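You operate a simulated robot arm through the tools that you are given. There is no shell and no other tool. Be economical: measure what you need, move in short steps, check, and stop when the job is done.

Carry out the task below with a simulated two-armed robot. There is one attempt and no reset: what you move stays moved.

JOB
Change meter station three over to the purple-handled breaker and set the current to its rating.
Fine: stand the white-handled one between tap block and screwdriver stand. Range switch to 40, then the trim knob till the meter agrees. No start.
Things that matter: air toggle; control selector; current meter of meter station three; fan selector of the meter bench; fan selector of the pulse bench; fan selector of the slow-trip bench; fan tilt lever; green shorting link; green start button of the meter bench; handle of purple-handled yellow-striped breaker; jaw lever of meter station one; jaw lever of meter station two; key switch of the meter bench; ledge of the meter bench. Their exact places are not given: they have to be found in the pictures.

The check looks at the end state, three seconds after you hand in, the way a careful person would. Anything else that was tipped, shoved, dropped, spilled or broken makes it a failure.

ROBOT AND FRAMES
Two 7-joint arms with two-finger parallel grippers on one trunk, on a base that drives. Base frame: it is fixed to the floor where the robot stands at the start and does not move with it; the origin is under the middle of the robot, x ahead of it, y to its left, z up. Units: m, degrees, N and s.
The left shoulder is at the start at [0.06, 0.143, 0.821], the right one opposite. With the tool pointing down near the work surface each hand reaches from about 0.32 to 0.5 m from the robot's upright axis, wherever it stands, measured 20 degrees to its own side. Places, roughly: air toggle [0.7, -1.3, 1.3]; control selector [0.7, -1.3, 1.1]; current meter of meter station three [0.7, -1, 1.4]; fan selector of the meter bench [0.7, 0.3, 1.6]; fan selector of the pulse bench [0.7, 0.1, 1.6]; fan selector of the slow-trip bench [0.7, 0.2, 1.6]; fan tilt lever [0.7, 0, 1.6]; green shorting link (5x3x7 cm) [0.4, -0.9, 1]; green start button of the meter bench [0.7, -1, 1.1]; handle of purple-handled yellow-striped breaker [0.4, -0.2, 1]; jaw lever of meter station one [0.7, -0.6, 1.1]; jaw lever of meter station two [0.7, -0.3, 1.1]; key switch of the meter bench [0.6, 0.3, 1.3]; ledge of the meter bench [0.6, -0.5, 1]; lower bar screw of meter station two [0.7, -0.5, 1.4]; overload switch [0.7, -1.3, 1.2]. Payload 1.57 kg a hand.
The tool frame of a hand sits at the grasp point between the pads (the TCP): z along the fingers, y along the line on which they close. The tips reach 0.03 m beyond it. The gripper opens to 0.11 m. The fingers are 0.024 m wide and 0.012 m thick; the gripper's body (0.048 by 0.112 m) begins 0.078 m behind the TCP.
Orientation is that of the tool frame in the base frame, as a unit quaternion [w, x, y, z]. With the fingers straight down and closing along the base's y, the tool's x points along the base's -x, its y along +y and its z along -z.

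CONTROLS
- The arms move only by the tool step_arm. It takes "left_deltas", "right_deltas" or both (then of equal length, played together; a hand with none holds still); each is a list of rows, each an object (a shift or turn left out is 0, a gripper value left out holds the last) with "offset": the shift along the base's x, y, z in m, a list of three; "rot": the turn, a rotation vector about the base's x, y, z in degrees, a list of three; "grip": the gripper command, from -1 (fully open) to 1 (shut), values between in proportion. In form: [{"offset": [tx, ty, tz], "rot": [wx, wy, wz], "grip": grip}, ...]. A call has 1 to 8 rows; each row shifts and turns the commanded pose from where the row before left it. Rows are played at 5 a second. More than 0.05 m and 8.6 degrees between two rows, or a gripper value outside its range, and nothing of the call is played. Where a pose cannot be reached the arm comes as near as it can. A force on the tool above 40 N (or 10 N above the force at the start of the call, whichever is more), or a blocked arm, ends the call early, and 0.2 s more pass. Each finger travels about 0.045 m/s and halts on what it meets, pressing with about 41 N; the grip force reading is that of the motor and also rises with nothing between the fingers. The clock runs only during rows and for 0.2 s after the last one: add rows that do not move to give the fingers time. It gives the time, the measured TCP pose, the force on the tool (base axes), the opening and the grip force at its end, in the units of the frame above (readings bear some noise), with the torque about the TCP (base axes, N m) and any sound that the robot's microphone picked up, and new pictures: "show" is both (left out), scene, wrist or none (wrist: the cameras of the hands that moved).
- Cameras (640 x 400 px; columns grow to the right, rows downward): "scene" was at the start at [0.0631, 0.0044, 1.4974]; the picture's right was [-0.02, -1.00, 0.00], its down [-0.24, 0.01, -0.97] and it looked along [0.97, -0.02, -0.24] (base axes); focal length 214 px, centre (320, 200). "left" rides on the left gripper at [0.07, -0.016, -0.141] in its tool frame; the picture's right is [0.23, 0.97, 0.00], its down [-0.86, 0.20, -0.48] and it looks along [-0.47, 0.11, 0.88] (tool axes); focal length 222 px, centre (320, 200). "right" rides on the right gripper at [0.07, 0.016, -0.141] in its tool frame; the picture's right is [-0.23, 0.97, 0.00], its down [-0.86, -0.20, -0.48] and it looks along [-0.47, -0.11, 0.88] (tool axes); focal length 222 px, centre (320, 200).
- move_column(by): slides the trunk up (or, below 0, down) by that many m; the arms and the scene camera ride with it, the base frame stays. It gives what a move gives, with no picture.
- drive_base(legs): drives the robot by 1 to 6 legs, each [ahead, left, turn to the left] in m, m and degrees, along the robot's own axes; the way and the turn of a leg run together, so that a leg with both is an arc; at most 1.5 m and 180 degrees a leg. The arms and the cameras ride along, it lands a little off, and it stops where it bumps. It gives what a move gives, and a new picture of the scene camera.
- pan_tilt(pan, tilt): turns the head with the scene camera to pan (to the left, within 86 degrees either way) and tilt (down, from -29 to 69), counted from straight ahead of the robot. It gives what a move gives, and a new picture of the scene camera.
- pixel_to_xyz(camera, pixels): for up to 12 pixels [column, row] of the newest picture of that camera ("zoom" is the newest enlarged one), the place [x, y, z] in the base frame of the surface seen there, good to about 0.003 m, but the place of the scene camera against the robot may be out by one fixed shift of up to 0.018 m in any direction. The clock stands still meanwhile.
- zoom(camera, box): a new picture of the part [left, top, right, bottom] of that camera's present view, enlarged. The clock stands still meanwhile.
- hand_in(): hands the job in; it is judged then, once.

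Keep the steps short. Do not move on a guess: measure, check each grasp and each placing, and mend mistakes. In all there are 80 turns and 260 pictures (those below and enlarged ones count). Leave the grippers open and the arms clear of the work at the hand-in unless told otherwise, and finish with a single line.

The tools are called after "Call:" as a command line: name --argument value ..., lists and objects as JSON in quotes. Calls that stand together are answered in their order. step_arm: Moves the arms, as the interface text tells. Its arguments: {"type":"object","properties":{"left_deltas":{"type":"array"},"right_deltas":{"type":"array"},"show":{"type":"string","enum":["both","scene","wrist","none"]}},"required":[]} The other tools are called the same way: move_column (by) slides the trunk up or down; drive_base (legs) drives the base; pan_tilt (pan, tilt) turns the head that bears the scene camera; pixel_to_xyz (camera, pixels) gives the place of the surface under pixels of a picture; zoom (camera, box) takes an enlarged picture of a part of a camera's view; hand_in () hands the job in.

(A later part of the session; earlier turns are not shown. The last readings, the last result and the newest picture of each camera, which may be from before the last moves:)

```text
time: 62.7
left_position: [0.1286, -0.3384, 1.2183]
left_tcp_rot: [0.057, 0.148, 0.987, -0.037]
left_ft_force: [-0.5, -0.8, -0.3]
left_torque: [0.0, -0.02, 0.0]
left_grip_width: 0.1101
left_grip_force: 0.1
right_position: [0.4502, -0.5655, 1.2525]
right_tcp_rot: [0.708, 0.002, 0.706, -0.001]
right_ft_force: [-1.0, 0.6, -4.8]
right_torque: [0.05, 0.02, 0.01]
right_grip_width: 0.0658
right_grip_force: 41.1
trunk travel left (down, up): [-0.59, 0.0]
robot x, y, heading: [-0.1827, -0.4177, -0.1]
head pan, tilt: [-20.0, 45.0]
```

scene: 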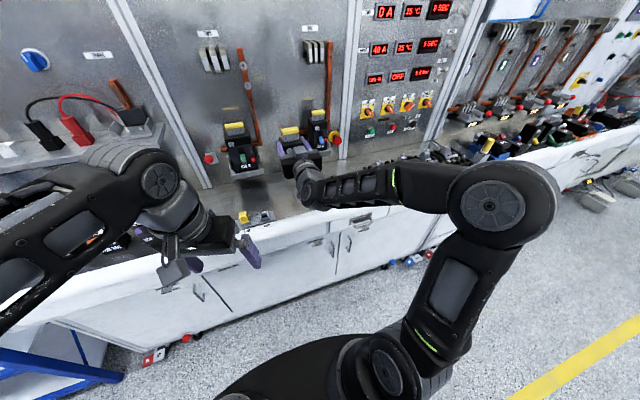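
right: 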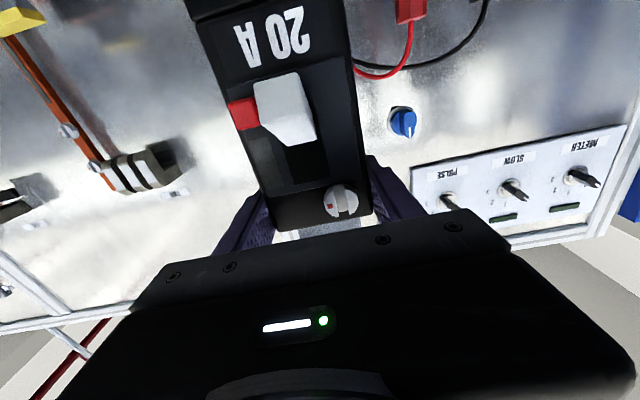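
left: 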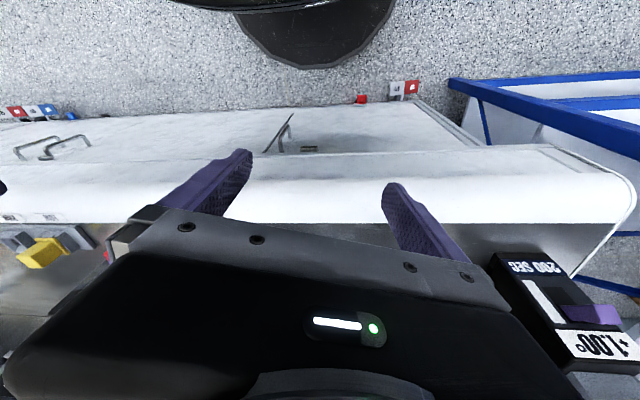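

The forearm lies sideways over the screwdrivers. A straighter arm is safer: back the base 0.13 and extend the hand 0.13 forward.

Call:
drive_base --legs '[[-0.13, 0, 0]]'

Call:
step_arm --right_deltas '[{"offset": [0.045, 0.004, 0]}, {"offset": [0.045, 0.004, 0]}, {"offset": [0.045, 0, 0]}, {}]' --show "scene"

```text
time: 63.9
left_position: [0.0007, -0.3364, 1.2195]
left_tcp_rot: [0.058, 0.149, 0.986, -0.037]
left_ft_force: [-0.3, 0.2, 0.6]
left_torque: [0.02, -0.05, -0.02]
left_grip_width: 0.11
left_grip_force: 0.1
right_position: [0.3221, -0.566, 1.2524]
right_tcp_rot: [0.708, 0.002, 0.706, -0.001]
right_ft_force: [-0.6, 0.3, -5.5]
right_torque: [0.01, 0.08, 0.01]
right_grip_width: 0.0657
right_grip_force: 40.9
trunk travel left (down, up): [-0.59, 0.0]
robot x, y, heading: [-0.3138, -0.4106, -0.5]
head pan, tilt: [-20.0, 45.0]
```

scene: 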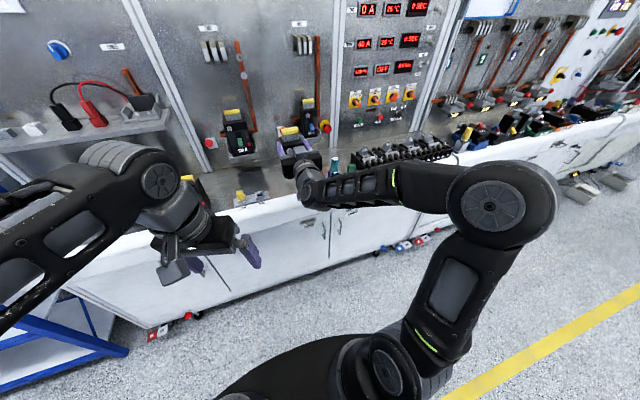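

```text
time: 64.9
left_position: [0.0015, -0.337, 1.2187]
left_tcp_rot: [0.057, 0.148, 0.987, -0.037]
left_ft_force: [-0.4, -0.1, 0.5]
left_torque: [-0.01, -0.02, 0.01]
left_grip_width: 0.1103
left_grip_force: 0.0
right_position: [0.4616, -0.56, 1.2511]
right_tcp_rot: [0.708, 0.001, 0.707, 0.001]
right_ft_force: [0.3, -0.3, -4.8]
right_torque: [0.02, 0.09, -0.05]
right_grip_width: 0.0655
right_grip_force: 40.8
trunk travel left (down, up): [-0.59, 0.0]
robot x, y, heading: [-0.3124, -0.4201, -0.4]
head pan, tilt: [-20.0, 45.0]
```

scene: 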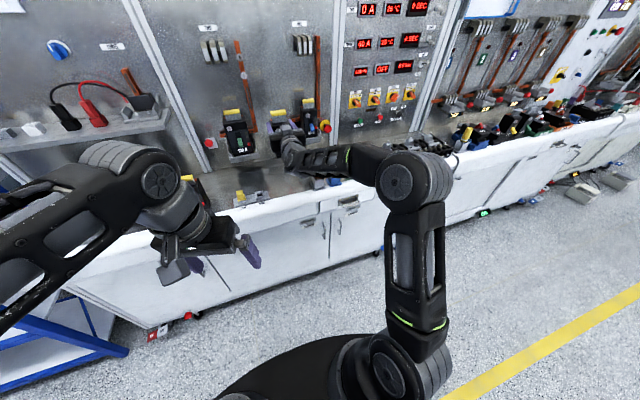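

Measure the forearm's location against the screwdrivers (z up to ≈1.09, x≈0.43, y≈−0.67).

Call:
pixel_to_xyz --camera "scene" --pixels '[[300, 155], [320, 155], [340, 150], [340, 172], [360, 165], [400, 180], [320, 172], [410, 260]]'

Call:
zoom --camera "scene" --box '[220, 90, 460, 240]'

```text
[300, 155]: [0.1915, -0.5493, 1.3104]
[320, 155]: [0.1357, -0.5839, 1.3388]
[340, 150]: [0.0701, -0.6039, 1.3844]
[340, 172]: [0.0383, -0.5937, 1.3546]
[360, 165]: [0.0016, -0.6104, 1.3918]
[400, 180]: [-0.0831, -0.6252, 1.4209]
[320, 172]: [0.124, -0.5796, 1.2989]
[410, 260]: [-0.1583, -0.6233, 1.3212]
```

```text
2.67 times, centred on (340, 165) of scene
```

zoom: 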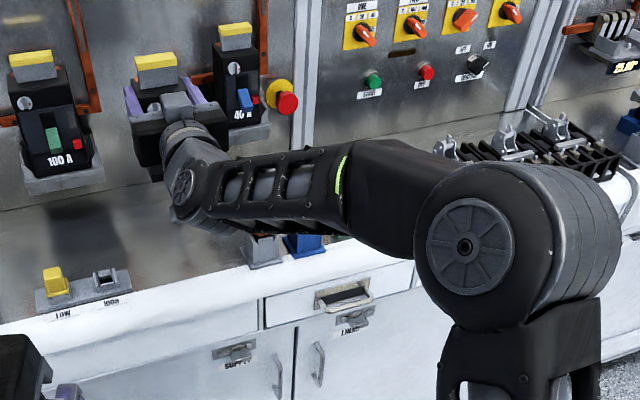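

The forearm actually runs back and up (elbow at x −0.08, z 1.42), well clear. Lower 0.15 m.

Call:
step_arm --right_deltas '[{"offset": [0, 0, -0.04]}, {"offset": [0, 0, -0.04]}, {"offset": [0, 0.002, -0.04]}, {"offset": [0, 0, -0.03]}, {}]' --show "scene"

Call:
zoom --camera "scene" --box '[220, 110, 420, 240]'

```text
time: 66.1
left_position: [0.0021, -0.3384, 1.2186]
left_tcp_rot: [0.056, 0.148, 0.987, -0.037]
left_ft_force: [-0.1, 0.0, -0.4]
left_torque: [0.02, -0.03, 0.0]
left_grip_width: 0.1099
left_grip_force: 0.3
right_position: [0.4587, -0.556, 1.101]
right_tcp_rot: [0.708, 0.002, 0.707, -0.001]
right_ft_force: [-0.4, 0.8, -5.5]
right_torque: [0.01, 0.08, 0.01]
right_grip_width: 0.066
right_grip_force: 40.9
trunk travel left (down, up): [-0.59, 0.0]
robot x, y, heading: [-0.3098, -0.4147, -0.4]
head pan, tilt: [-20.0, 45.0]
```

scene: 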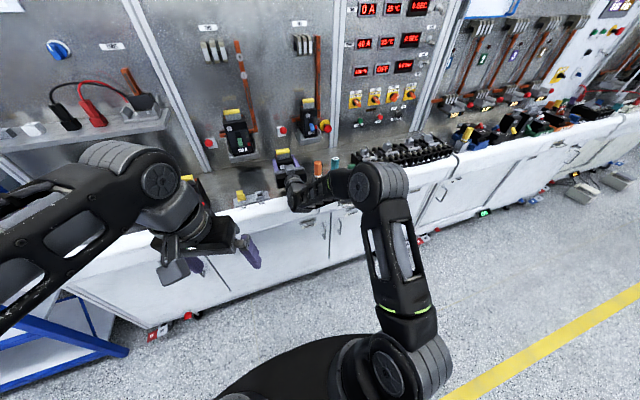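

```text
3.08 times, centred on (320, 175) of scene
```

zoom: 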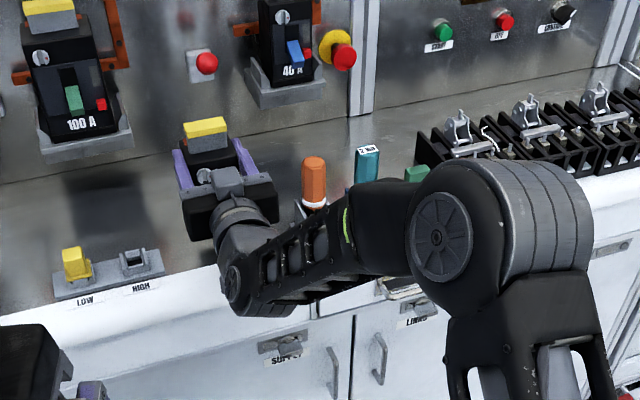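

Clear. Lower on in small steps, watching force.

Call:
step_arm --right_deltas '[{"offset": [0, 0, -0.01]}, {"offset": [0, 0, -0.008]}, {"offset": [0, 0, -0.004]}, {"offset": [0, 0, -0.004]}, {}]' --show "none"

Call:
step_arm --right_deltas '[{"offset": [0, 0, -0.004]}, {"offset": [0, 0, -0.004]}, {}]' --show "none"

```text
time: 67.3
left_position: [0.0021, -0.3383, 1.2187]
left_tcp_rot: [0.056, 0.149, 0.987, -0.037]
left_ft_force: [0.5, 1.0, -0.3]
left_torque: [0.0, 0.03, 0.0]
left_grip_width: 0.1098
left_grip_force: 0.0
right_position: [0.4596, -0.5556, 1.075]
right_tcp_rot: [0.707, 0.002, 0.707, -0.001]
right_ft_force: [-0.2, 0.7, -5.6]
right_torque: [-0.03, 0.01, 0.01]
right_grip_width: 0.0658
right_grip_force: 41.2
trunk travel left (down, up): [-0.59, 0.0]
robot x, y, heading: [-0.3125, -0.4106, -0.3]
head pan, tilt: [-20.0, 45.0]
```

```text
time: 68.1
left_position: [0.0035, -0.3377, 1.2181]
left_tcp_rot: [0.057, 0.148, 0.987, -0.036]
left_ft_force: [0.2, 0.1, 0.5]
left_torque: [0.0, 0.04, 0.0]
left_grip_width: 0.1098
left_grip_force: 0.1
right_position: [0.4618, -0.5544, 1.0681]
right_tcp_rot: [0.708, 0.002, 0.707, -0.001]
right_ft_force: [-0.1, 0.4, -5.8]
right_torque: [-0.04, 0.04, 0.01]
right_grip_width: 0.0657
right_grip_force: 41.3
trunk travel left (down, up): [-0.59, 0.0]
robot x, y, heading: [-0.3119, -0.4148, -0.3]
head pan, tilt: [-20.0, 45.0]
```

Call:
step_arm --right_deltas '[{"offset": [0, 0, -0.004]}, {"offset": [0, 0, -0.003]}, {}]' --show "scene"

Call:
zoom --camera "scene" --box '[250, 130, 350, 220]'

```text
time: 68.9
left_position: [0.0013, -0.338, 1.2192]
left_tcp_rot: [0.057, 0.149, 0.987, -0.037]
left_ft_force: [0.5, -0.4, -0.5]
left_torque: [0.02, 0.0, 0.01]
left_grip_width: 0.1098
left_grip_force: 0.2
right_position: [0.4588, -0.5558, 1.0657]
right_tcp_rot: [0.711, 0.002, 0.703, -0.001]
right_ft_force: [4.2, -0.1, 17.7]
right_torque: [-0.76, 0.03, 0.15]
right_grip_width: 0.0657
right_grip_force: 40.8
trunk travel left (down, up): [-0.59, 0.0]
robot x, y, heading: [-0.3122, -0.4142, -0.3]
head pan, tilt: [-20.0, 45.0]
```

scene: 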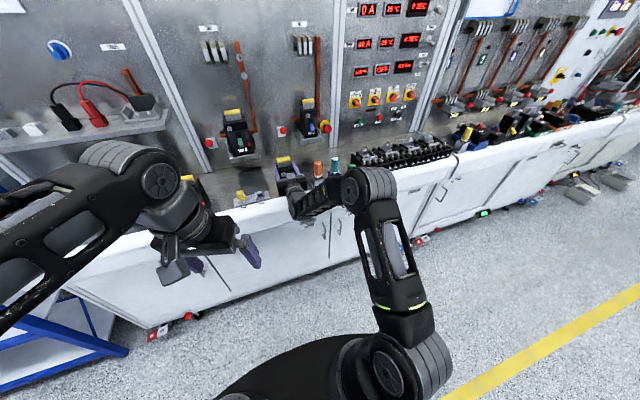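

```text
4.44 times, centred on (300, 175) of scene
```

zoom: 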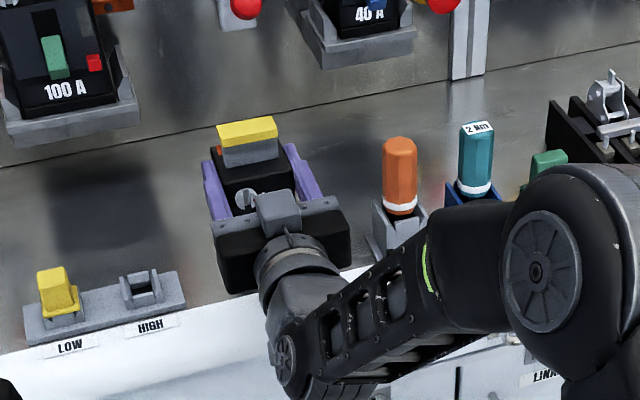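

Contact (Fz +18). Ease up 2 mm, open, then back out straight.

Call:
step_arm --right_deltas '[{"offset": [0, 0, 0.004]}, {}, {"grip": 0.0}, {"grip": -0.5}, {}, {}]' --show "none"

Call:
step_arm --right_deltas '[{"offset": [-0.02, 0, 0]}, {"offset": [-0.04, 0, 0]}, {"offset": [-0.04, 0, 0]}, {"offset": [-0.03, 0, 0]}, {"offset": [0, 0, 0.05]}, {"offset": [0, 0, 0.05]}, {}]' --show "both"

Call:
zoom --camera "scene" --box '[220, 110, 380, 220]'

```text
time: 70.3
left_position: [0.0025, -0.3374, 1.2184]
left_tcp_rot: [0.058, 0.148, 0.987, -0.037]
left_ft_force: [0.2, -1.3, 0.0]
left_torque: [-0.02, 0.02, -0.02]
left_grip_width: 0.11
left_grip_force: 0.0
right_position: [0.4582, -0.5548, 1.0641]
right_tcp_rot: [0.707, 0.001, 0.707, -0.001]
right_ft_force: [0.0, 0.2, 0.8]
right_torque: [-0.01, 0.01, 0.01]
right_grip_width: 0.0826
right_grip_force: 0.1
trunk travel left (down, up): [-0.59, 0.0]
robot x, y, heading: [-0.3159, -0.415, -0.1]
head pan, tilt: [-20.0, 45.0]
```

```text
time: 71.9
left_position: [0.0026, -0.3388, 1.2186]
left_tcp_rot: [0.056, 0.147, 0.987, -0.036]
left_ft_force: [0.4, -1.0, 0.5]
left_torque: [-0.01, 0.01, 0.03]
left_grip_width: 0.1098
left_grip_force: 0.1
right_position: [0.3294, -0.5537, 1.1679]
right_tcp_rot: [0.707, 0.001, 0.707, -0.001]
right_ft_force: [0.3, 0.2, 0.0]
right_torque: [-0.01, 0.0, -0.01]
right_grip_width: 0.0828
right_grip_force: 0.1
trunk travel left (down, up): [-0.59, 0.0]
robot x, y, heading: [-0.3129, -0.4165, -0.4]
head pan, tilt: [-20.0, 45.0]
```

scene: 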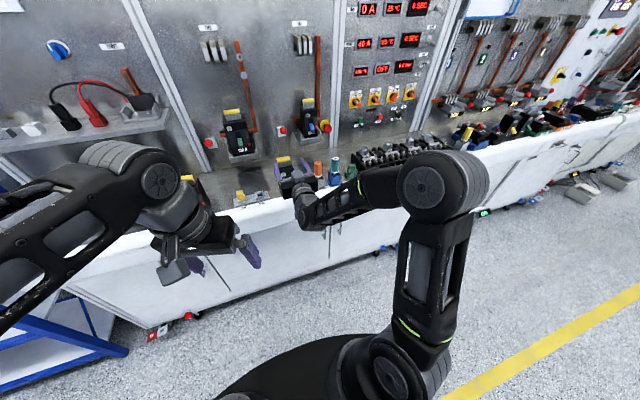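
right: 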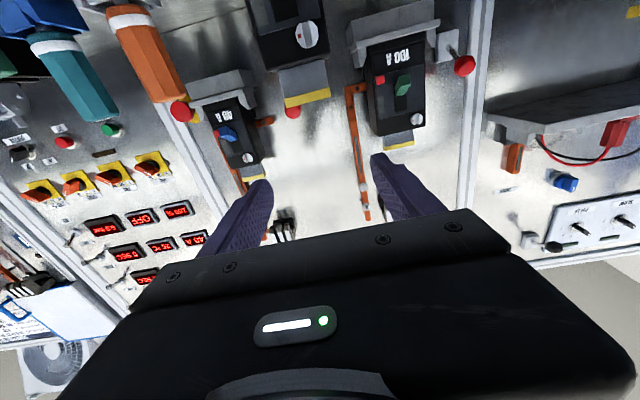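

```text
3.64 times, centred on (300, 165) of scene
```

zoom: 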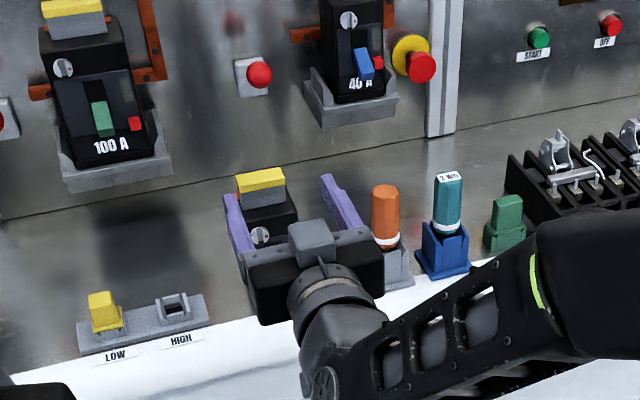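

White-handled breaker stands in the gap. Now drive left 0.37 to face the purple-handled one and look with the wrist camera.

Call:
drive_base --legs '[[-0.02, 0.37, 0.3]]'

Call:
step_arm --right_deltas '[{"offset": [0, 0, -0.05]}, {"offset": [0, 0, -0.05]}, {}]' --show "both"

Call:
zoom --camera "right" --box '[200, 0, 440, 160]'

Call:
pan_tilt --pan -10 --tilt 35

Call:
zoom --camera "scene" --box '[240, 120, 440, 260]'

```text
time: 74.3
left_position: [-0.019, 0.036, 1.2185]
left_tcp_rot: [0.057, 0.143, 0.987, -0.037]
left_ft_force: [0.7, 0.4, -0.1]
left_torque: [-0.02, -0.01, -0.03]
left_grip_width: 0.11
left_grip_force: 0.0
right_position: [0.312, -0.176, 1.1669]
right_tcp_rot: [0.707, -0.001, 0.707, 0.002]
right_ft_force: [0.1, -0.4, 0.2]
right_torque: [0.02, -0.01, 0.0]
right_grip_width: 0.0825
right_grip_force: 0.1
trunk travel left (down, up): [-0.59, 0.0]
robot x, y, heading: [-0.3284, -0.0453, 0.2]
head pan, tilt: [-20.0, 45.0]
```

scene: 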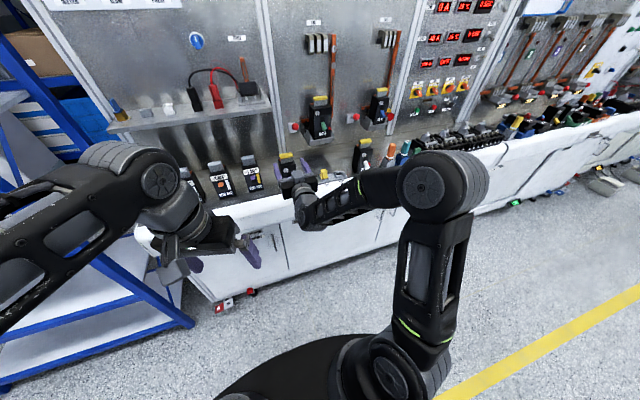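

```text
time: 75.1
left_position: [-0.018, 0.0351, 1.2195]
left_tcp_rot: [0.057, 0.143, 0.987, -0.036]
left_ft_force: [-0.8, 0.4, -0.3]
left_torque: [-0.01, -0.03, -0.01]
left_grip_width: 0.1103
left_grip_force: 0.1
right_position: [0.3109, -0.1824, 1.0648]
right_tcp_rot: [0.708, -0.002, 0.706, 0.004]
right_ft_force: [-0.1, -0.1, 0.2]
right_torque: [0.01, 0.0, 0.01]
right_grip_width: 0.0825
right_grip_force: 0.0
trunk travel left (down, up): [-0.59, 0.0]
robot x, y, heading: [-0.3329, -0.0416, 0.3]
head pan, tilt: [-20.0, 45.0]
```

scene: 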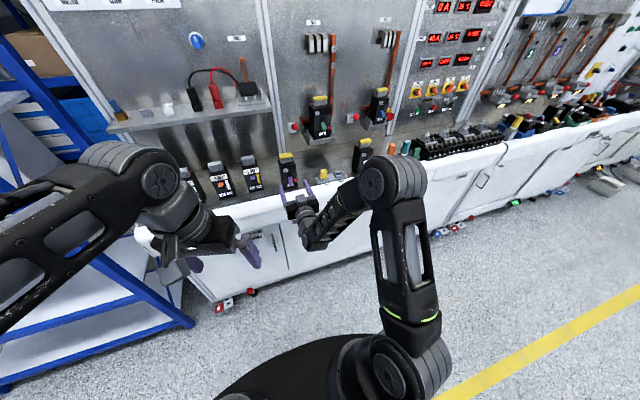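
right: 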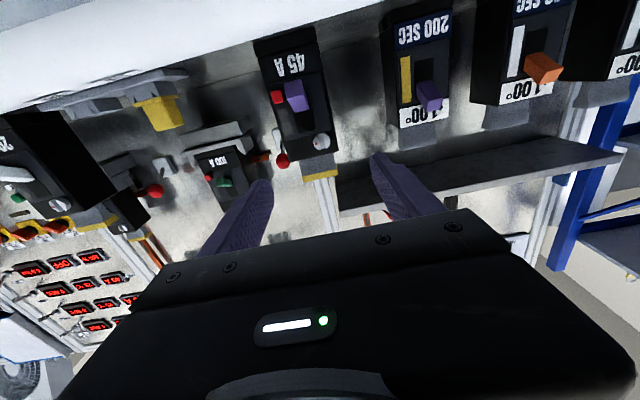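

```text
2.50 times, centred on (320, 80) of right
```

zoom: 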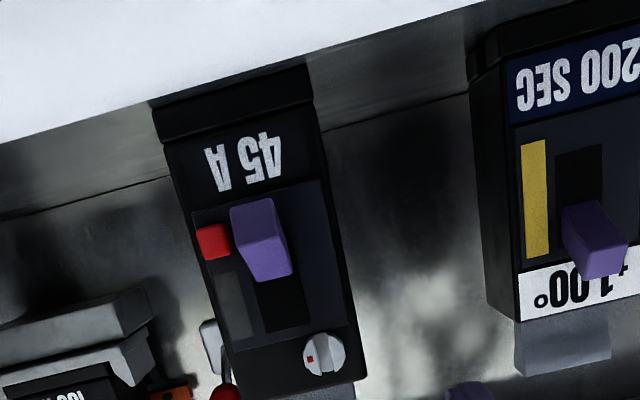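

```text
time: 75.8
left_position: [-0.0178, 0.0375, 1.2181]
left_tcp_rot: [0.057, 0.144, 0.987, -0.037]
left_ft_force: [-0.7, 0.5, -0.3]
left_torque: [0.02, -0.01, 0.0]
left_grip_width: 0.1101
left_grip_force: 0.1
right_position: [0.312, -0.1816, 1.0649]
right_tcp_rot: [0.708, -0.002, 0.706, 0.003]
right_ft_force: [-0.1, 0.1, 0.0]
right_torque: [0.01, -0.01, -0.04]
right_grip_width: 0.0821
right_grip_force: 0.0
trunk travel left (down, up): [-0.59, 0.0]
robot x, y, heading: [-0.3335, -0.0413, 0.2]
head pan, tilt: [-10.0, 35.0]
```

scene: 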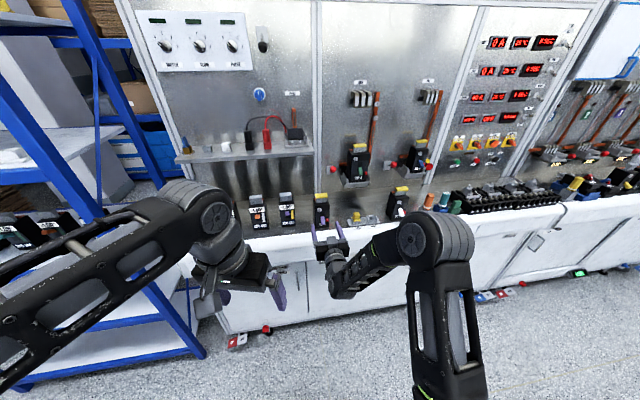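

```text
2.86 times, centred on (340, 190) of scene
```

zoom: 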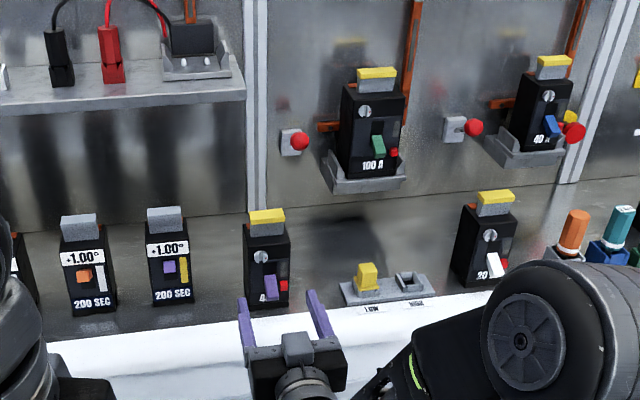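

The purple one reads 45 A. Measure its front face corners with the wrist camera for yaw and centre.

Call:
pixel_to_xyz --camera "right" --pixels '[[268, 62], [325, 52], [272, 80], [329, 75], [290, 148], [340, 142], [293, 156], [339, 150], [310, 178], [335, 172], [264, 62], [328, 62]]'

Call:
zoom --camera "right" --box '[240, 30, 360, 190]'

```text
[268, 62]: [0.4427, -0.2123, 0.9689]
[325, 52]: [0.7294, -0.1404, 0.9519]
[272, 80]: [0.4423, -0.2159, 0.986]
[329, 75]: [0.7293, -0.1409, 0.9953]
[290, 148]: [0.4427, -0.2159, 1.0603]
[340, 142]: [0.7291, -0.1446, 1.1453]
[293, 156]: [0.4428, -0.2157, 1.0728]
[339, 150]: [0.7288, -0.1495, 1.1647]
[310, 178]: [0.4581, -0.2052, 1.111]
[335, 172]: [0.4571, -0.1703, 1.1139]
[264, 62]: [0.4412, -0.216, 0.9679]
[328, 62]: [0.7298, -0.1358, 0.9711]
```

```text
2.50 times, centred on (300, 110) of right
```

zoom: 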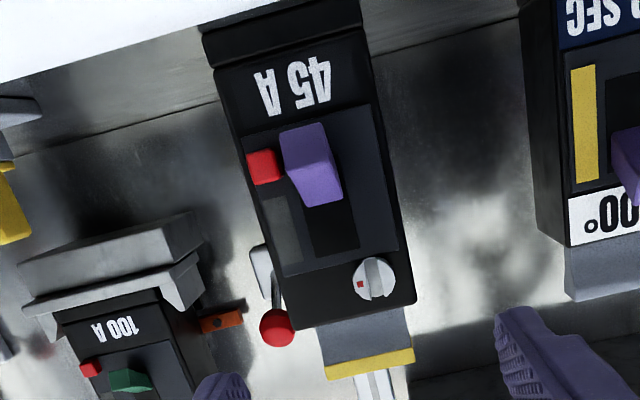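

Call:
pixel_to_xyz --camera "zoom" --pixels '[[365, 60], [360, 90], [405, 270], [410, 290], [225, 90], [285, 310], [330, 365], [410, 355], [330, 290], [300, 320]]'

```text
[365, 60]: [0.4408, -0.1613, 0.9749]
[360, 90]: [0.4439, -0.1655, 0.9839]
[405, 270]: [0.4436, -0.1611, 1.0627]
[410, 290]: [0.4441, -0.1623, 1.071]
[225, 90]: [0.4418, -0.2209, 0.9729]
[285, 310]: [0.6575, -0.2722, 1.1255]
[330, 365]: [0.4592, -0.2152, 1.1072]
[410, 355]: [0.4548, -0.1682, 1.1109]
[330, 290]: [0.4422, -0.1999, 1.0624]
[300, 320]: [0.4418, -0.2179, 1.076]
```

Purple breaker: y −0.222…−0.158 (centre −0.190), front x 0.4425, no yaw. Grip pose to match the white one: (0.463, −0.190, 1.066).

Call:
step_arm --right_deltas '[{"offset": [0.02, -0.0085, 0.001]}, {"offset": [0.045, 0, 0]}, {"offset": [0.045, 0, 0]}, {"offset": [0.02, 0, 0]}, {}]' --show "wrist"

Call:
zoom --camera "scene" --box '[260, 150, 400, 250]'

```text
time: 77.0
left_position: [-0.0194, 0.0357, 1.2189]
left_tcp_rot: [0.057, 0.144, 0.987, -0.036]
left_ft_force: [-0.2, 0.2, 1.0]
left_torque: [-0.03, 0.01, 0.02]
left_grip_width: 0.11
left_grip_force: 0.0
right_position: [0.4421, -0.1878, 1.0697]
right_tcp_rot: [0.708, -0.001, 0.707, 0.002]
right_ft_force: [0.0, 0.6, -1.2]
right_torque: [0.0, 0.03, 0.01]
right_grip_width: 0.0823
right_grip_force: 0.1
trunk travel left (down, up): [-0.59, 0.0]
robot x, y, heading: [-0.3312, -0.042, 0.2]
head pan, tilt: [-10.0, 35.0]
```

right: 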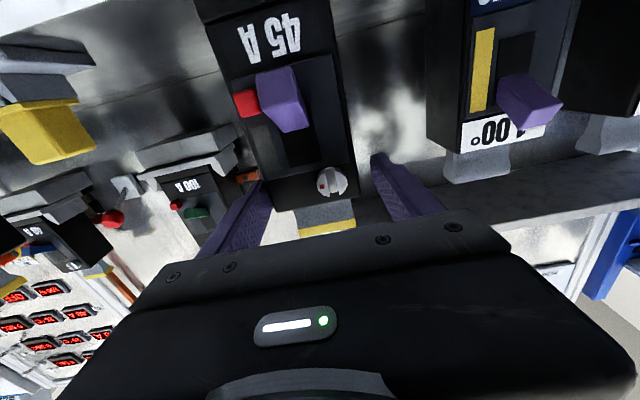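

```text
4.00 times, centred on (330, 200) of scene
```

zoom: 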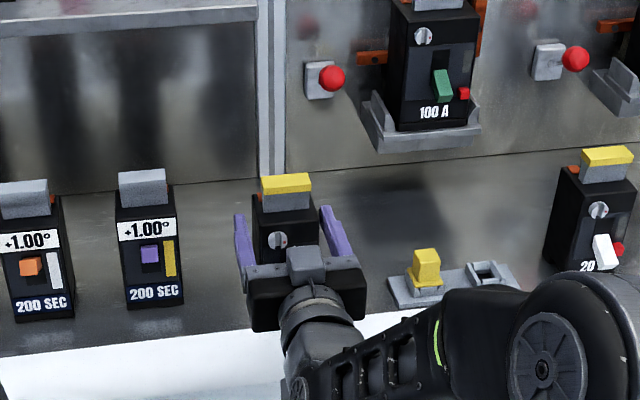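

2 cm short: finish the approach, lower 3 mm, close.

Call:
step_arm --right_deltas '[{"offset": [0.02, -0.002, -0.003]}, {}, {"grip": 0.9}, {}, {}, {}]' --show "wrist"

```text
time: 78.4
left_position: [-0.0188, 0.035, 1.2189]
left_tcp_rot: [0.058, 0.144, 0.987, -0.036]
left_ft_force: [0.5, 0.4, -0.3]
left_torque: [0.0, 0.0, -0.02]
left_grip_width: 0.1099
left_grip_force: 0.0
right_position: [0.4616, -0.1896, 1.0657]
right_tcp_rot: [0.708, -0.001, 0.706, 0.002]
right_ft_force: [0.5, -2.1, 0.5]
right_torque: [-0.31, -0.26, -0.1]
right_grip_width: 0.0658
right_grip_force: 40.7
trunk travel left (down, up): [-0.59, 0.0]
robot x, y, heading: [-0.3297, -0.0406, 0.4]
head pan, tilt: [-10.0, 35.0]
```

right: 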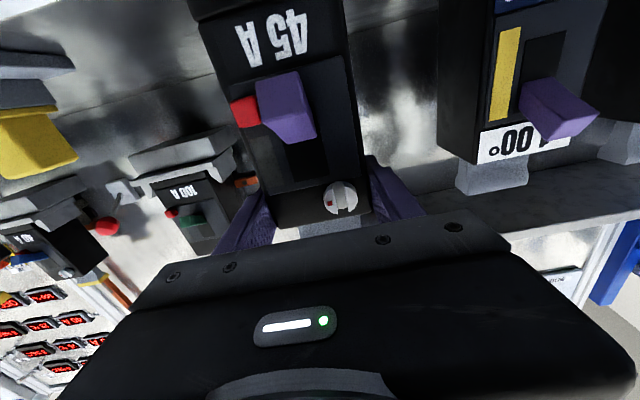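

Same relative grip as the white one (dial at (341,198) vs (341,200)). Lift.

Call:
step_arm --right_deltas '[{"offset": [0, 0, 0.01]}, {"offset": [0, 0, 0.03]}, {"offset": [0, 0, 0.04]}, {"offset": [0, 0, 0.04]}, {"offset": [0, 0, 0.04]}, {"offset": [0, 0, 0.04]}, {}]' --show "scene"

```text
time: 80.0
left_position: [-0.0186, 0.0357, 1.2184]
left_tcp_rot: [0.056, 0.143, 0.987, -0.036]
left_ft_force: [-1.2, 0.6, 0.2]
left_torque: [-0.03, -0.04, -0.03]
left_grip_width: 0.11
left_grip_force: 0.0
right_position: [0.4616, -0.1859, 1.2609]
right_tcp_rot: [0.707, -0.002, 0.707, 0.003]
right_ft_force: [-0.5, 0.5, -5.1]
right_torque: [0.0, 0.04, -0.03]
right_grip_width: 0.0658
right_grip_force: 40.8
trunk travel left (down, up): [-0.59, 0.0]
robot x, y, heading: [-0.331, -0.0422, 0.2]
head pan, tilt: [-10.0, 35.0]
```

scene: 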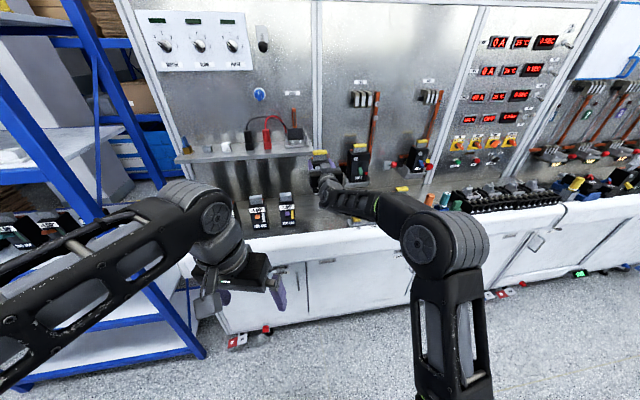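

Lift to 1.45 while drawing the hand back 0.13, then drive ahead.

Call:
step_arm --right_deltas '[{"offset": [-0.02, 0, 0.04]}, {"offset": [-0.02, 0, 0.04]}, {"offset": [-0.02, 0, 0.04]}, {"offset": [-0.025, 0, 0.04]}, {"offset": [-0.025, 0, 0.03]}, {"offset": [-0.03, 0, 0]}, {}]' --show "none"

Call:
drive_base --legs '[[0.18, 0.08, 0]]'

```text
time: 81.6
left_position: [-0.0177, 0.035, 1.2183]
left_tcp_rot: [0.055, 0.143, 0.987, -0.037]
left_ft_force: [0.5, 0.2, -0.3]
left_torque: [-0.02, 0.02, -0.01]
left_grip_width: 0.11
left_grip_force: 0.1
right_position: [0.3238, -0.1873, 1.4536]
right_tcp_rot: [0.707, -0.001, 0.707, 0.003]
right_ft_force: [0.4, -0.1, -5.4]
right_torque: [0.02, 0.04, 0.0]
right_grip_width: 0.0657
right_grip_force: 41.1
trunk travel left (down, up): [-0.59, 0.0]
robot x, y, heading: [-0.3299, -0.0454, 0.6]
head pan, tilt: [-10.0, 35.0]
```

```text
time: 83.2
left_position: [0.1609, 0.1136, 1.2178]
left_tcp_rot: [0.057, 0.146, 0.987, -0.037]
left_ft_force: [0.8, -0.6, 0.5]
left_torque: [0.0, 0.05, -0.03]
left_grip_width: 0.1102
left_grip_force: 0.0
right_position: [0.5014, -0.11, 1.454]
right_tcp_rot: [0.707, 0.0, 0.707, 0.0]
right_ft_force: [0.4, 0.5, -6.3]
right_torque: [-0.01, 0.03, -0.03]
right_grip_width: 0.0658
right_grip_force: 41.2
trunk travel left (down, up): [-0.59, 0.0]
robot x, y, heading: [-0.1546, 0.0362, 0.3]
head pan, tilt: [-10.0, 35.0]
```

scene: 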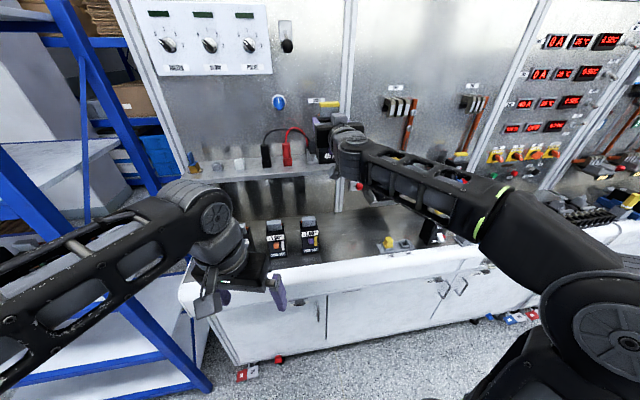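

Hand is right in front at y −0.110, z 1.454. Advance to x≈0.649 at height, then check from the scene view.

Call:
step_arm --right_deltas '[{"offset": [0.045, -0.001, 0]}, {"offset": [0.045, 0, 0]}, {"offset": [0.04, 0, 0]}, {"offset": [0.017, 0, 0]}, {}]' --show "both"

Call:
zoom --camera "scene" --box '[260, 90, 400, 200]'

```text
time: 84.4
left_position: [0.1595, 0.113, 1.2189]
left_tcp_rot: [0.056, 0.146, 0.987, -0.036]
left_ft_force: [0.0, 0.6, 0.0]
left_torque: [0.03, -0.01, 0.01]
left_grip_width: 0.11
left_grip_force: 0.0
right_position: [0.6458, -0.1128, 1.4548]
right_tcp_rot: [0.707, 0.001, 0.707, 0.0]
right_ft_force: [0.1, 0.0, -4.9]
right_torque: [0.03, 0.07, 0.0]
right_grip_width: 0.0659
right_grip_force: 40.6
trunk travel left (down, up): [-0.59, 0.0]
robot x, y, heading: [-0.1572, 0.036, -0.0]
head pan, tilt: [-10.0, 35.0]
```

scene: 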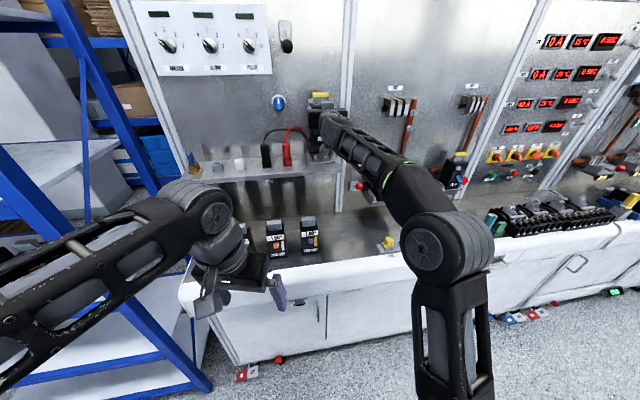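
right: 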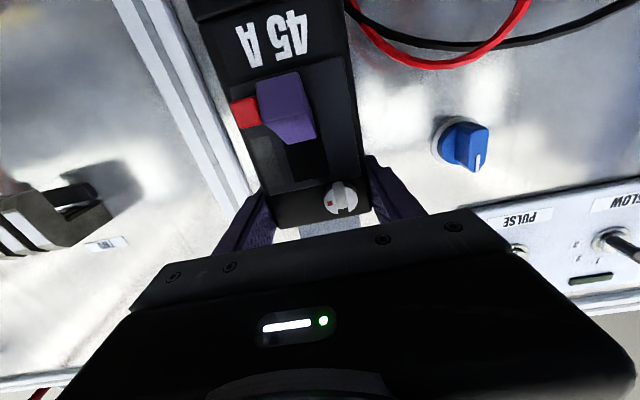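

```text
3.64 times, centred on (330, 145) of scene
```

zoom: 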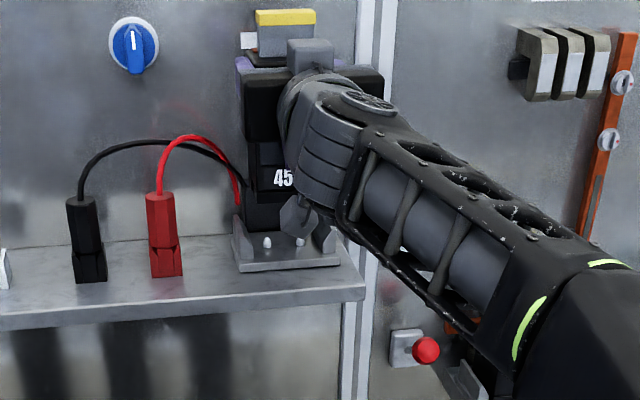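

Aligned over the nest. Correct x +3 mm, y +1 mm and lower to 1.415.

Call:
step_arm --right_deltas '[{"offset": [0.003, 0.001, -0.015]}, {"offset": [0, 0, -0.015]}, {"offset": [0, 0, -0.01]}, {}]' --show "scene"

Call:
zoom --camera "scene" --box '[290, 90, 360, 170]'

```text
time: 85.4
left_position: [0.1588, 0.1133, 1.2183]
left_tcp_rot: [0.056, 0.145, 0.987, -0.036]
left_ft_force: [-1.0, -0.1, 0.1]
left_torque: [0.0, 0.01, -0.04]
left_grip_width: 0.1102
left_grip_force: 0.0
right_position: [0.6484, -0.1114, 1.4154]
right_tcp_rot: [0.707, 0.0, 0.707, 0.001]
right_ft_force: [0.5, 0.2, -4.7]
right_torque: [-0.03, 0.04, 0.01]
right_grip_width: 0.0659
right_grip_force: 41.3
trunk travel left (down, up): [-0.59, 0.0]
robot x, y, heading: [-0.1527, 0.0362, 0.3]
head pan, tilt: [-10.0, 35.0]
```

scene: 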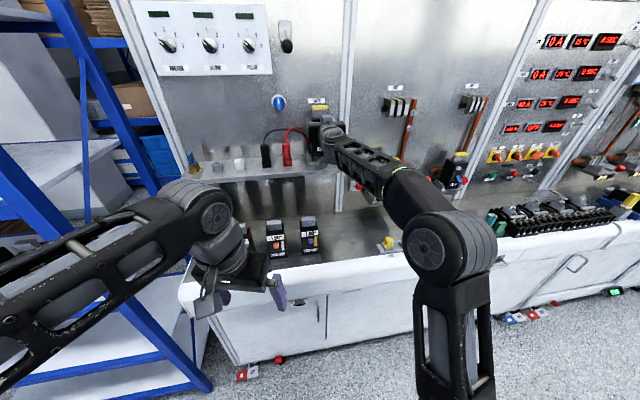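

```text
5.00 times, centred on (325, 130) of scene
```

zoom: 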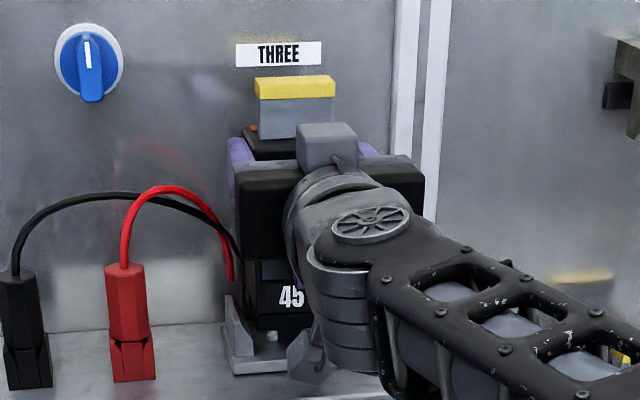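

Same pose as the white one on its way out. Lower the last 18 mm in small steps, watching force.

Call:
step_arm --right_deltas '[{"offset": [0, 0, -0.006]}, {"offset": [0, 0, -0.006]}, {"offset": [0, 0, -0.003]}, {}]' --show "none"

Call:
step_arm --right_deltas '[{"offset": [0, 0, -0.003]}, {"offset": [0, 0, -0.002]}, {}]' --show "scene"

Call:
zoom --camera "scene" --box '[290, 90, 360, 170]'

```text
time: 86.4
left_position: [0.159, 0.1133, 1.2174]
left_tcp_rot: [0.057, 0.145, 0.987, -0.036]
left_ft_force: [0.6, -0.3, -0.4]
left_torque: [-0.03, 0.0, 0.01]
left_grip_width: 0.1098
left_grip_force: 0.1
right_position: [0.6494, -0.1114, 1.3987]
right_tcp_rot: [0.707, 0.0, 0.707, 0.002]
right_ft_force: [-1.9, -0.1, -4.9]
right_torque: [0.02, 0.41, -0.07]
right_grip_width: 0.066
right_grip_force: 41.2
trunk travel left (down, up): [-0.59, 0.0]
robot x, y, heading: [-0.1585, 0.0366, 0.1]
head pan, tilt: [-10.0, 35.0]
```

```text
time: 87.2
left_position: [0.1586, 0.1145, 1.2189]
left_tcp_rot: [0.057, 0.146, 0.987, -0.036]
left_ft_force: [-0.7, -0.2, 0.1]
left_torque: [-0.01, 0.0, -0.03]
left_grip_width: 0.1098
left_grip_force: 0.2
right_position: [0.6484, -0.1103, 1.3979]
right_tcp_rot: [0.707, 0.0, 0.707, 0.0]
right_ft_force: [-0.7, -0.1, 1.2]
right_torque: [-0.15, -0.09, -0.01]
right_grip_width: 0.0658
right_grip_force: 41.2
trunk travel left (down, up): [-0.59, 0.0]
robot x, y, heading: [-0.1546, 0.0363, 0.0]
head pan, tilt: [-10.0, 35.0]
```

scene: 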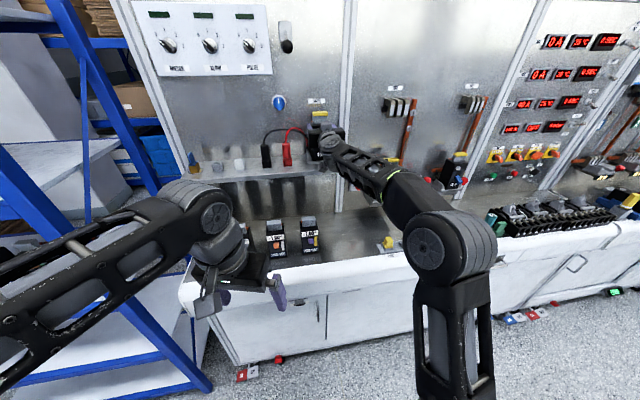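

```text
5.00 times, centred on (325, 130) of scene
```

zoom: 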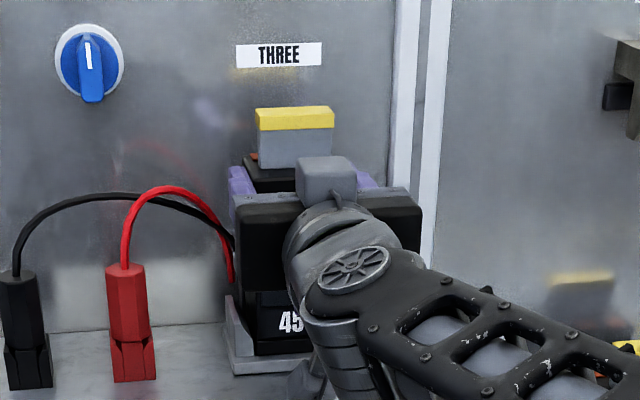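

Weight is taken at z 1.398, as with the white one. Press 2 mm, read force, then open.

Call:
step_arm --right_deltas '[{"offset": [0, 0, -0.002]}, {}]' --show "none"

Call:
step_arm --right_deltas '[{"offset": [0, 0, 0.002]}, {"grip": 0.0}, {"grip": -0.5}, {}, {}]' --show "none"

Call:
step_arm --right_deltas '[{"offset": [-0.02, 0, 0]}, {"offset": [-0.04, 0, 0]}, {"offset": [-0.04, 0, 0]}, {"offset": [-0.04, 0, 0]}, {}]' --show "both"

Call:
zoom --camera "scene" --box '[260, 80, 370, 180]'

Call:
zoom --camera "right" --box '[220, 0, 500, 180]'

```text
time: 87.8
left_position: [0.1591, 0.1151, 1.2191]
left_tcp_rot: [0.057, 0.145, 0.987, -0.037]
left_ft_force: [0.0, -0.5, 0.0]
left_torque: [0.01, -0.03, 0.0]
left_grip_width: 0.1102
left_grip_force: 0.3
right_position: [0.6487, -0.1113, 1.3973]
right_tcp_rot: [0.709, -0.001, 0.705, 0.002]
right_ft_force: [5.3, 1.5, 11.9]
right_torque: [-0.13, -0.33, 0.04]
right_grip_width: 0.0659
right_grip_force: 40.9
trunk travel left (down, up): [-0.59, 0.0]
robot x, y, heading: [-0.1551, 0.0361, 0.4]
head pan, tilt: [-10.0, 35.0]
```

```text
time: 89.0
left_position: [0.1584, 0.1144, 1.2188]
left_tcp_rot: [0.057, 0.146, 0.987, -0.036]
left_ft_force: [0.7, -1.0, 0.6]
left_torque: [-0.01, 0.0, 0.02]
left_grip_width: 0.1097
left_grip_force: 0.1
right_position: [0.6493, -0.1114, 1.3953]
right_tcp_rot: [0.707, 0.001, 0.707, 0.0]
right_ft_force: [-0.1, -0.1, -0.1]
right_torque: [-0.03, -0.02, 0.03]
right_grip_width: 0.0825
right_grip_force: 0.0
trunk travel left (down, up): [-0.59, 0.0]
robot x, y, heading: [-0.1525, 0.036, -0.1]
head pan, tilt: [-10.0, 35.0]
```

```text
time: 90.2
left_position: [0.1591, 0.1147, 1.2184]
left_tcp_rot: [0.056, 0.146, 0.987, -0.036]
left_ft_force: [0.1, -0.3, 0.0]
left_torque: [-0.01, -0.02, -0.01]
left_grip_width: 0.1101
left_grip_force: 0.1
right_position: [0.5085, -0.1082, 1.396]
right_tcp_rot: [0.708, 0.001, 0.707, 0.001]
right_ft_force: [0.4, 0.0, -0.6]
right_torque: [0.02, 0.03, -0.02]
right_grip_width: 0.0824
right_grip_force: 0.1
trunk travel left (down, up): [-0.59, 0.0]
robot x, y, heading: [-0.1525, 0.0363, -0.0]
head pan, tilt: [-10.0, 35.0]
```

scene: 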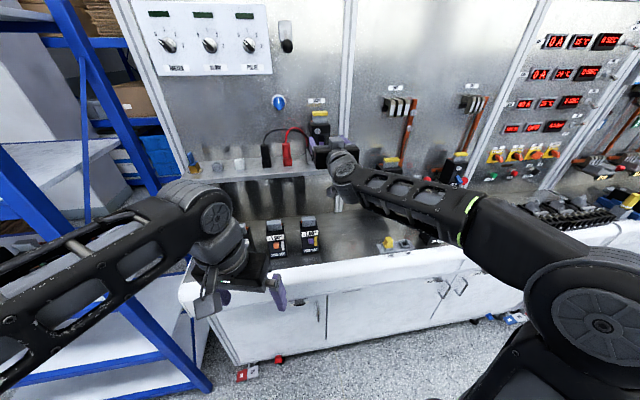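
right: 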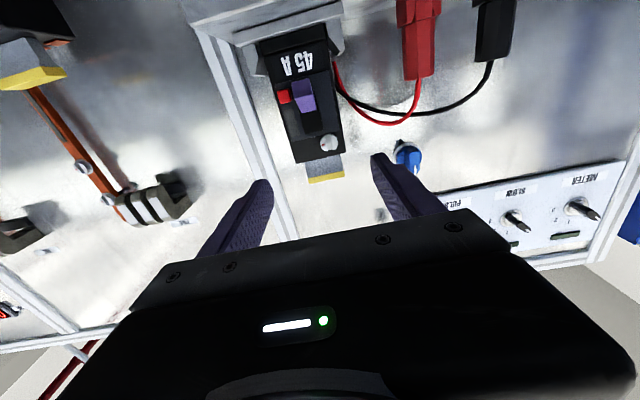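

```text
4.00 times, centred on (315, 130) of scene
```

zoom: 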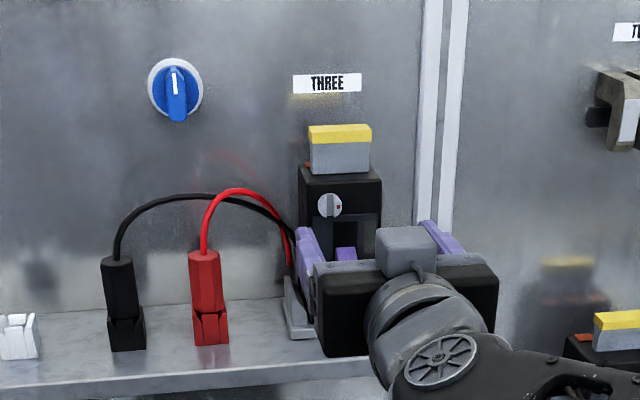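

```text
2.22 times, centred on (360, 90) of right
```

zoom: 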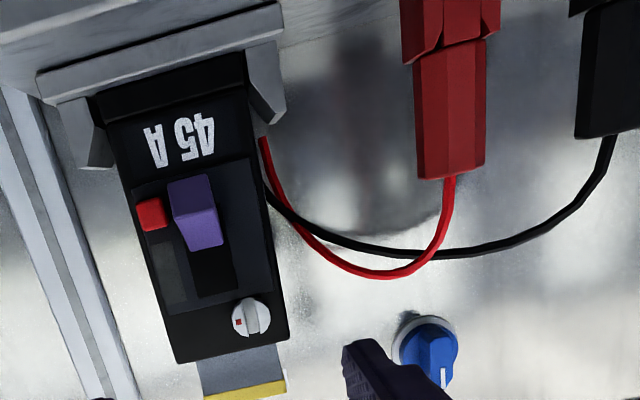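

The purple 45 A breaker is seated as the white one was. Now the blue trim knob: move the hand left toward y≈0.017, z≈1.456 (from x 0.50) and measure it.

Call:
step_arm --right_deltas '[{"offset": [0, 0.03, 0.03]}, {"offset": [0, 0.045, 0.02]}, {"offset": [0, 0.04, 0.005]}, {}]' --show "wrist"

Call:
zoom --camera "right" --box '[260, 90, 380, 190]'

```text
time: 91.2
left_position: [0.1593, 0.1138, 1.2204]
left_tcp_rot: [0.058, 0.147, 0.987, -0.037]
left_ft_force: [-0.4, 0.4, -0.3]
left_torque: [-0.01, -0.03, 0.01]
left_grip_width: 0.11
left_grip_force: 0.0
right_position: [0.5073, 0.0058, 1.4476]
right_tcp_rot: [0.707, 0.0, 0.707, 0.002]
right_ft_force: [-0.1, -0.2, 0.0]
right_torque: [-0.04, 0.0, 0.02]
right_grip_width: 0.0826
right_grip_force: 0.0
trunk travel left (down, up): [-0.59, 0.0]
robot x, y, heading: [-0.1513, 0.0382, 0.1]
head pan, tilt: [-10.0, 35.0]
```

right: 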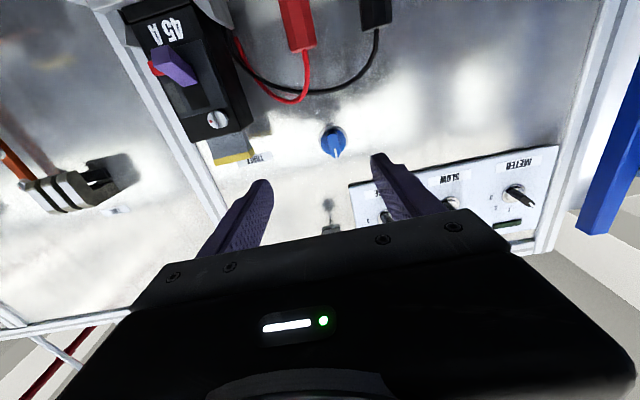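

```text
4.00 times, centred on (320, 140) of right
```

zoom: 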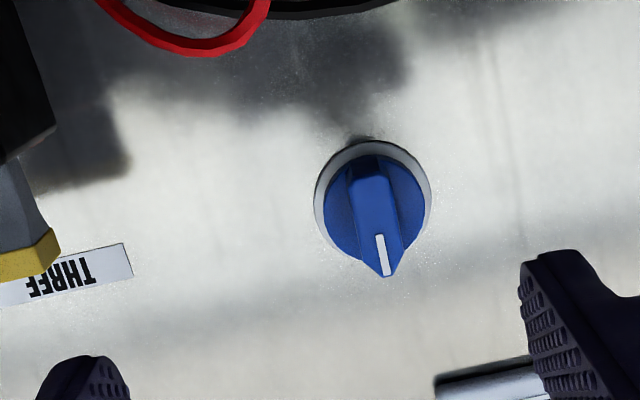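

Call:
pixel_to_xyz --camera "zoom" --pixels '[[372, 185], [375, 215], [383, 265], [350, 205], [400, 200], [320, 215], [430, 200], [395, 150], [365, 160], [390, 230], [365, 235]]'

```text
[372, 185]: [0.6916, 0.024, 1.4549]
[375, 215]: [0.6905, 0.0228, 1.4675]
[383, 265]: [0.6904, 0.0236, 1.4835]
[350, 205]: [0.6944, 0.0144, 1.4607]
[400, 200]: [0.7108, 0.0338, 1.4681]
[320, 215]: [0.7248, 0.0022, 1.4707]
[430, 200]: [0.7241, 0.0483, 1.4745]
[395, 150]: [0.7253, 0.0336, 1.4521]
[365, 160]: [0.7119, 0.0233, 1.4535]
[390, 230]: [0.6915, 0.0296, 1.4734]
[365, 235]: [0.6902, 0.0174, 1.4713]
```

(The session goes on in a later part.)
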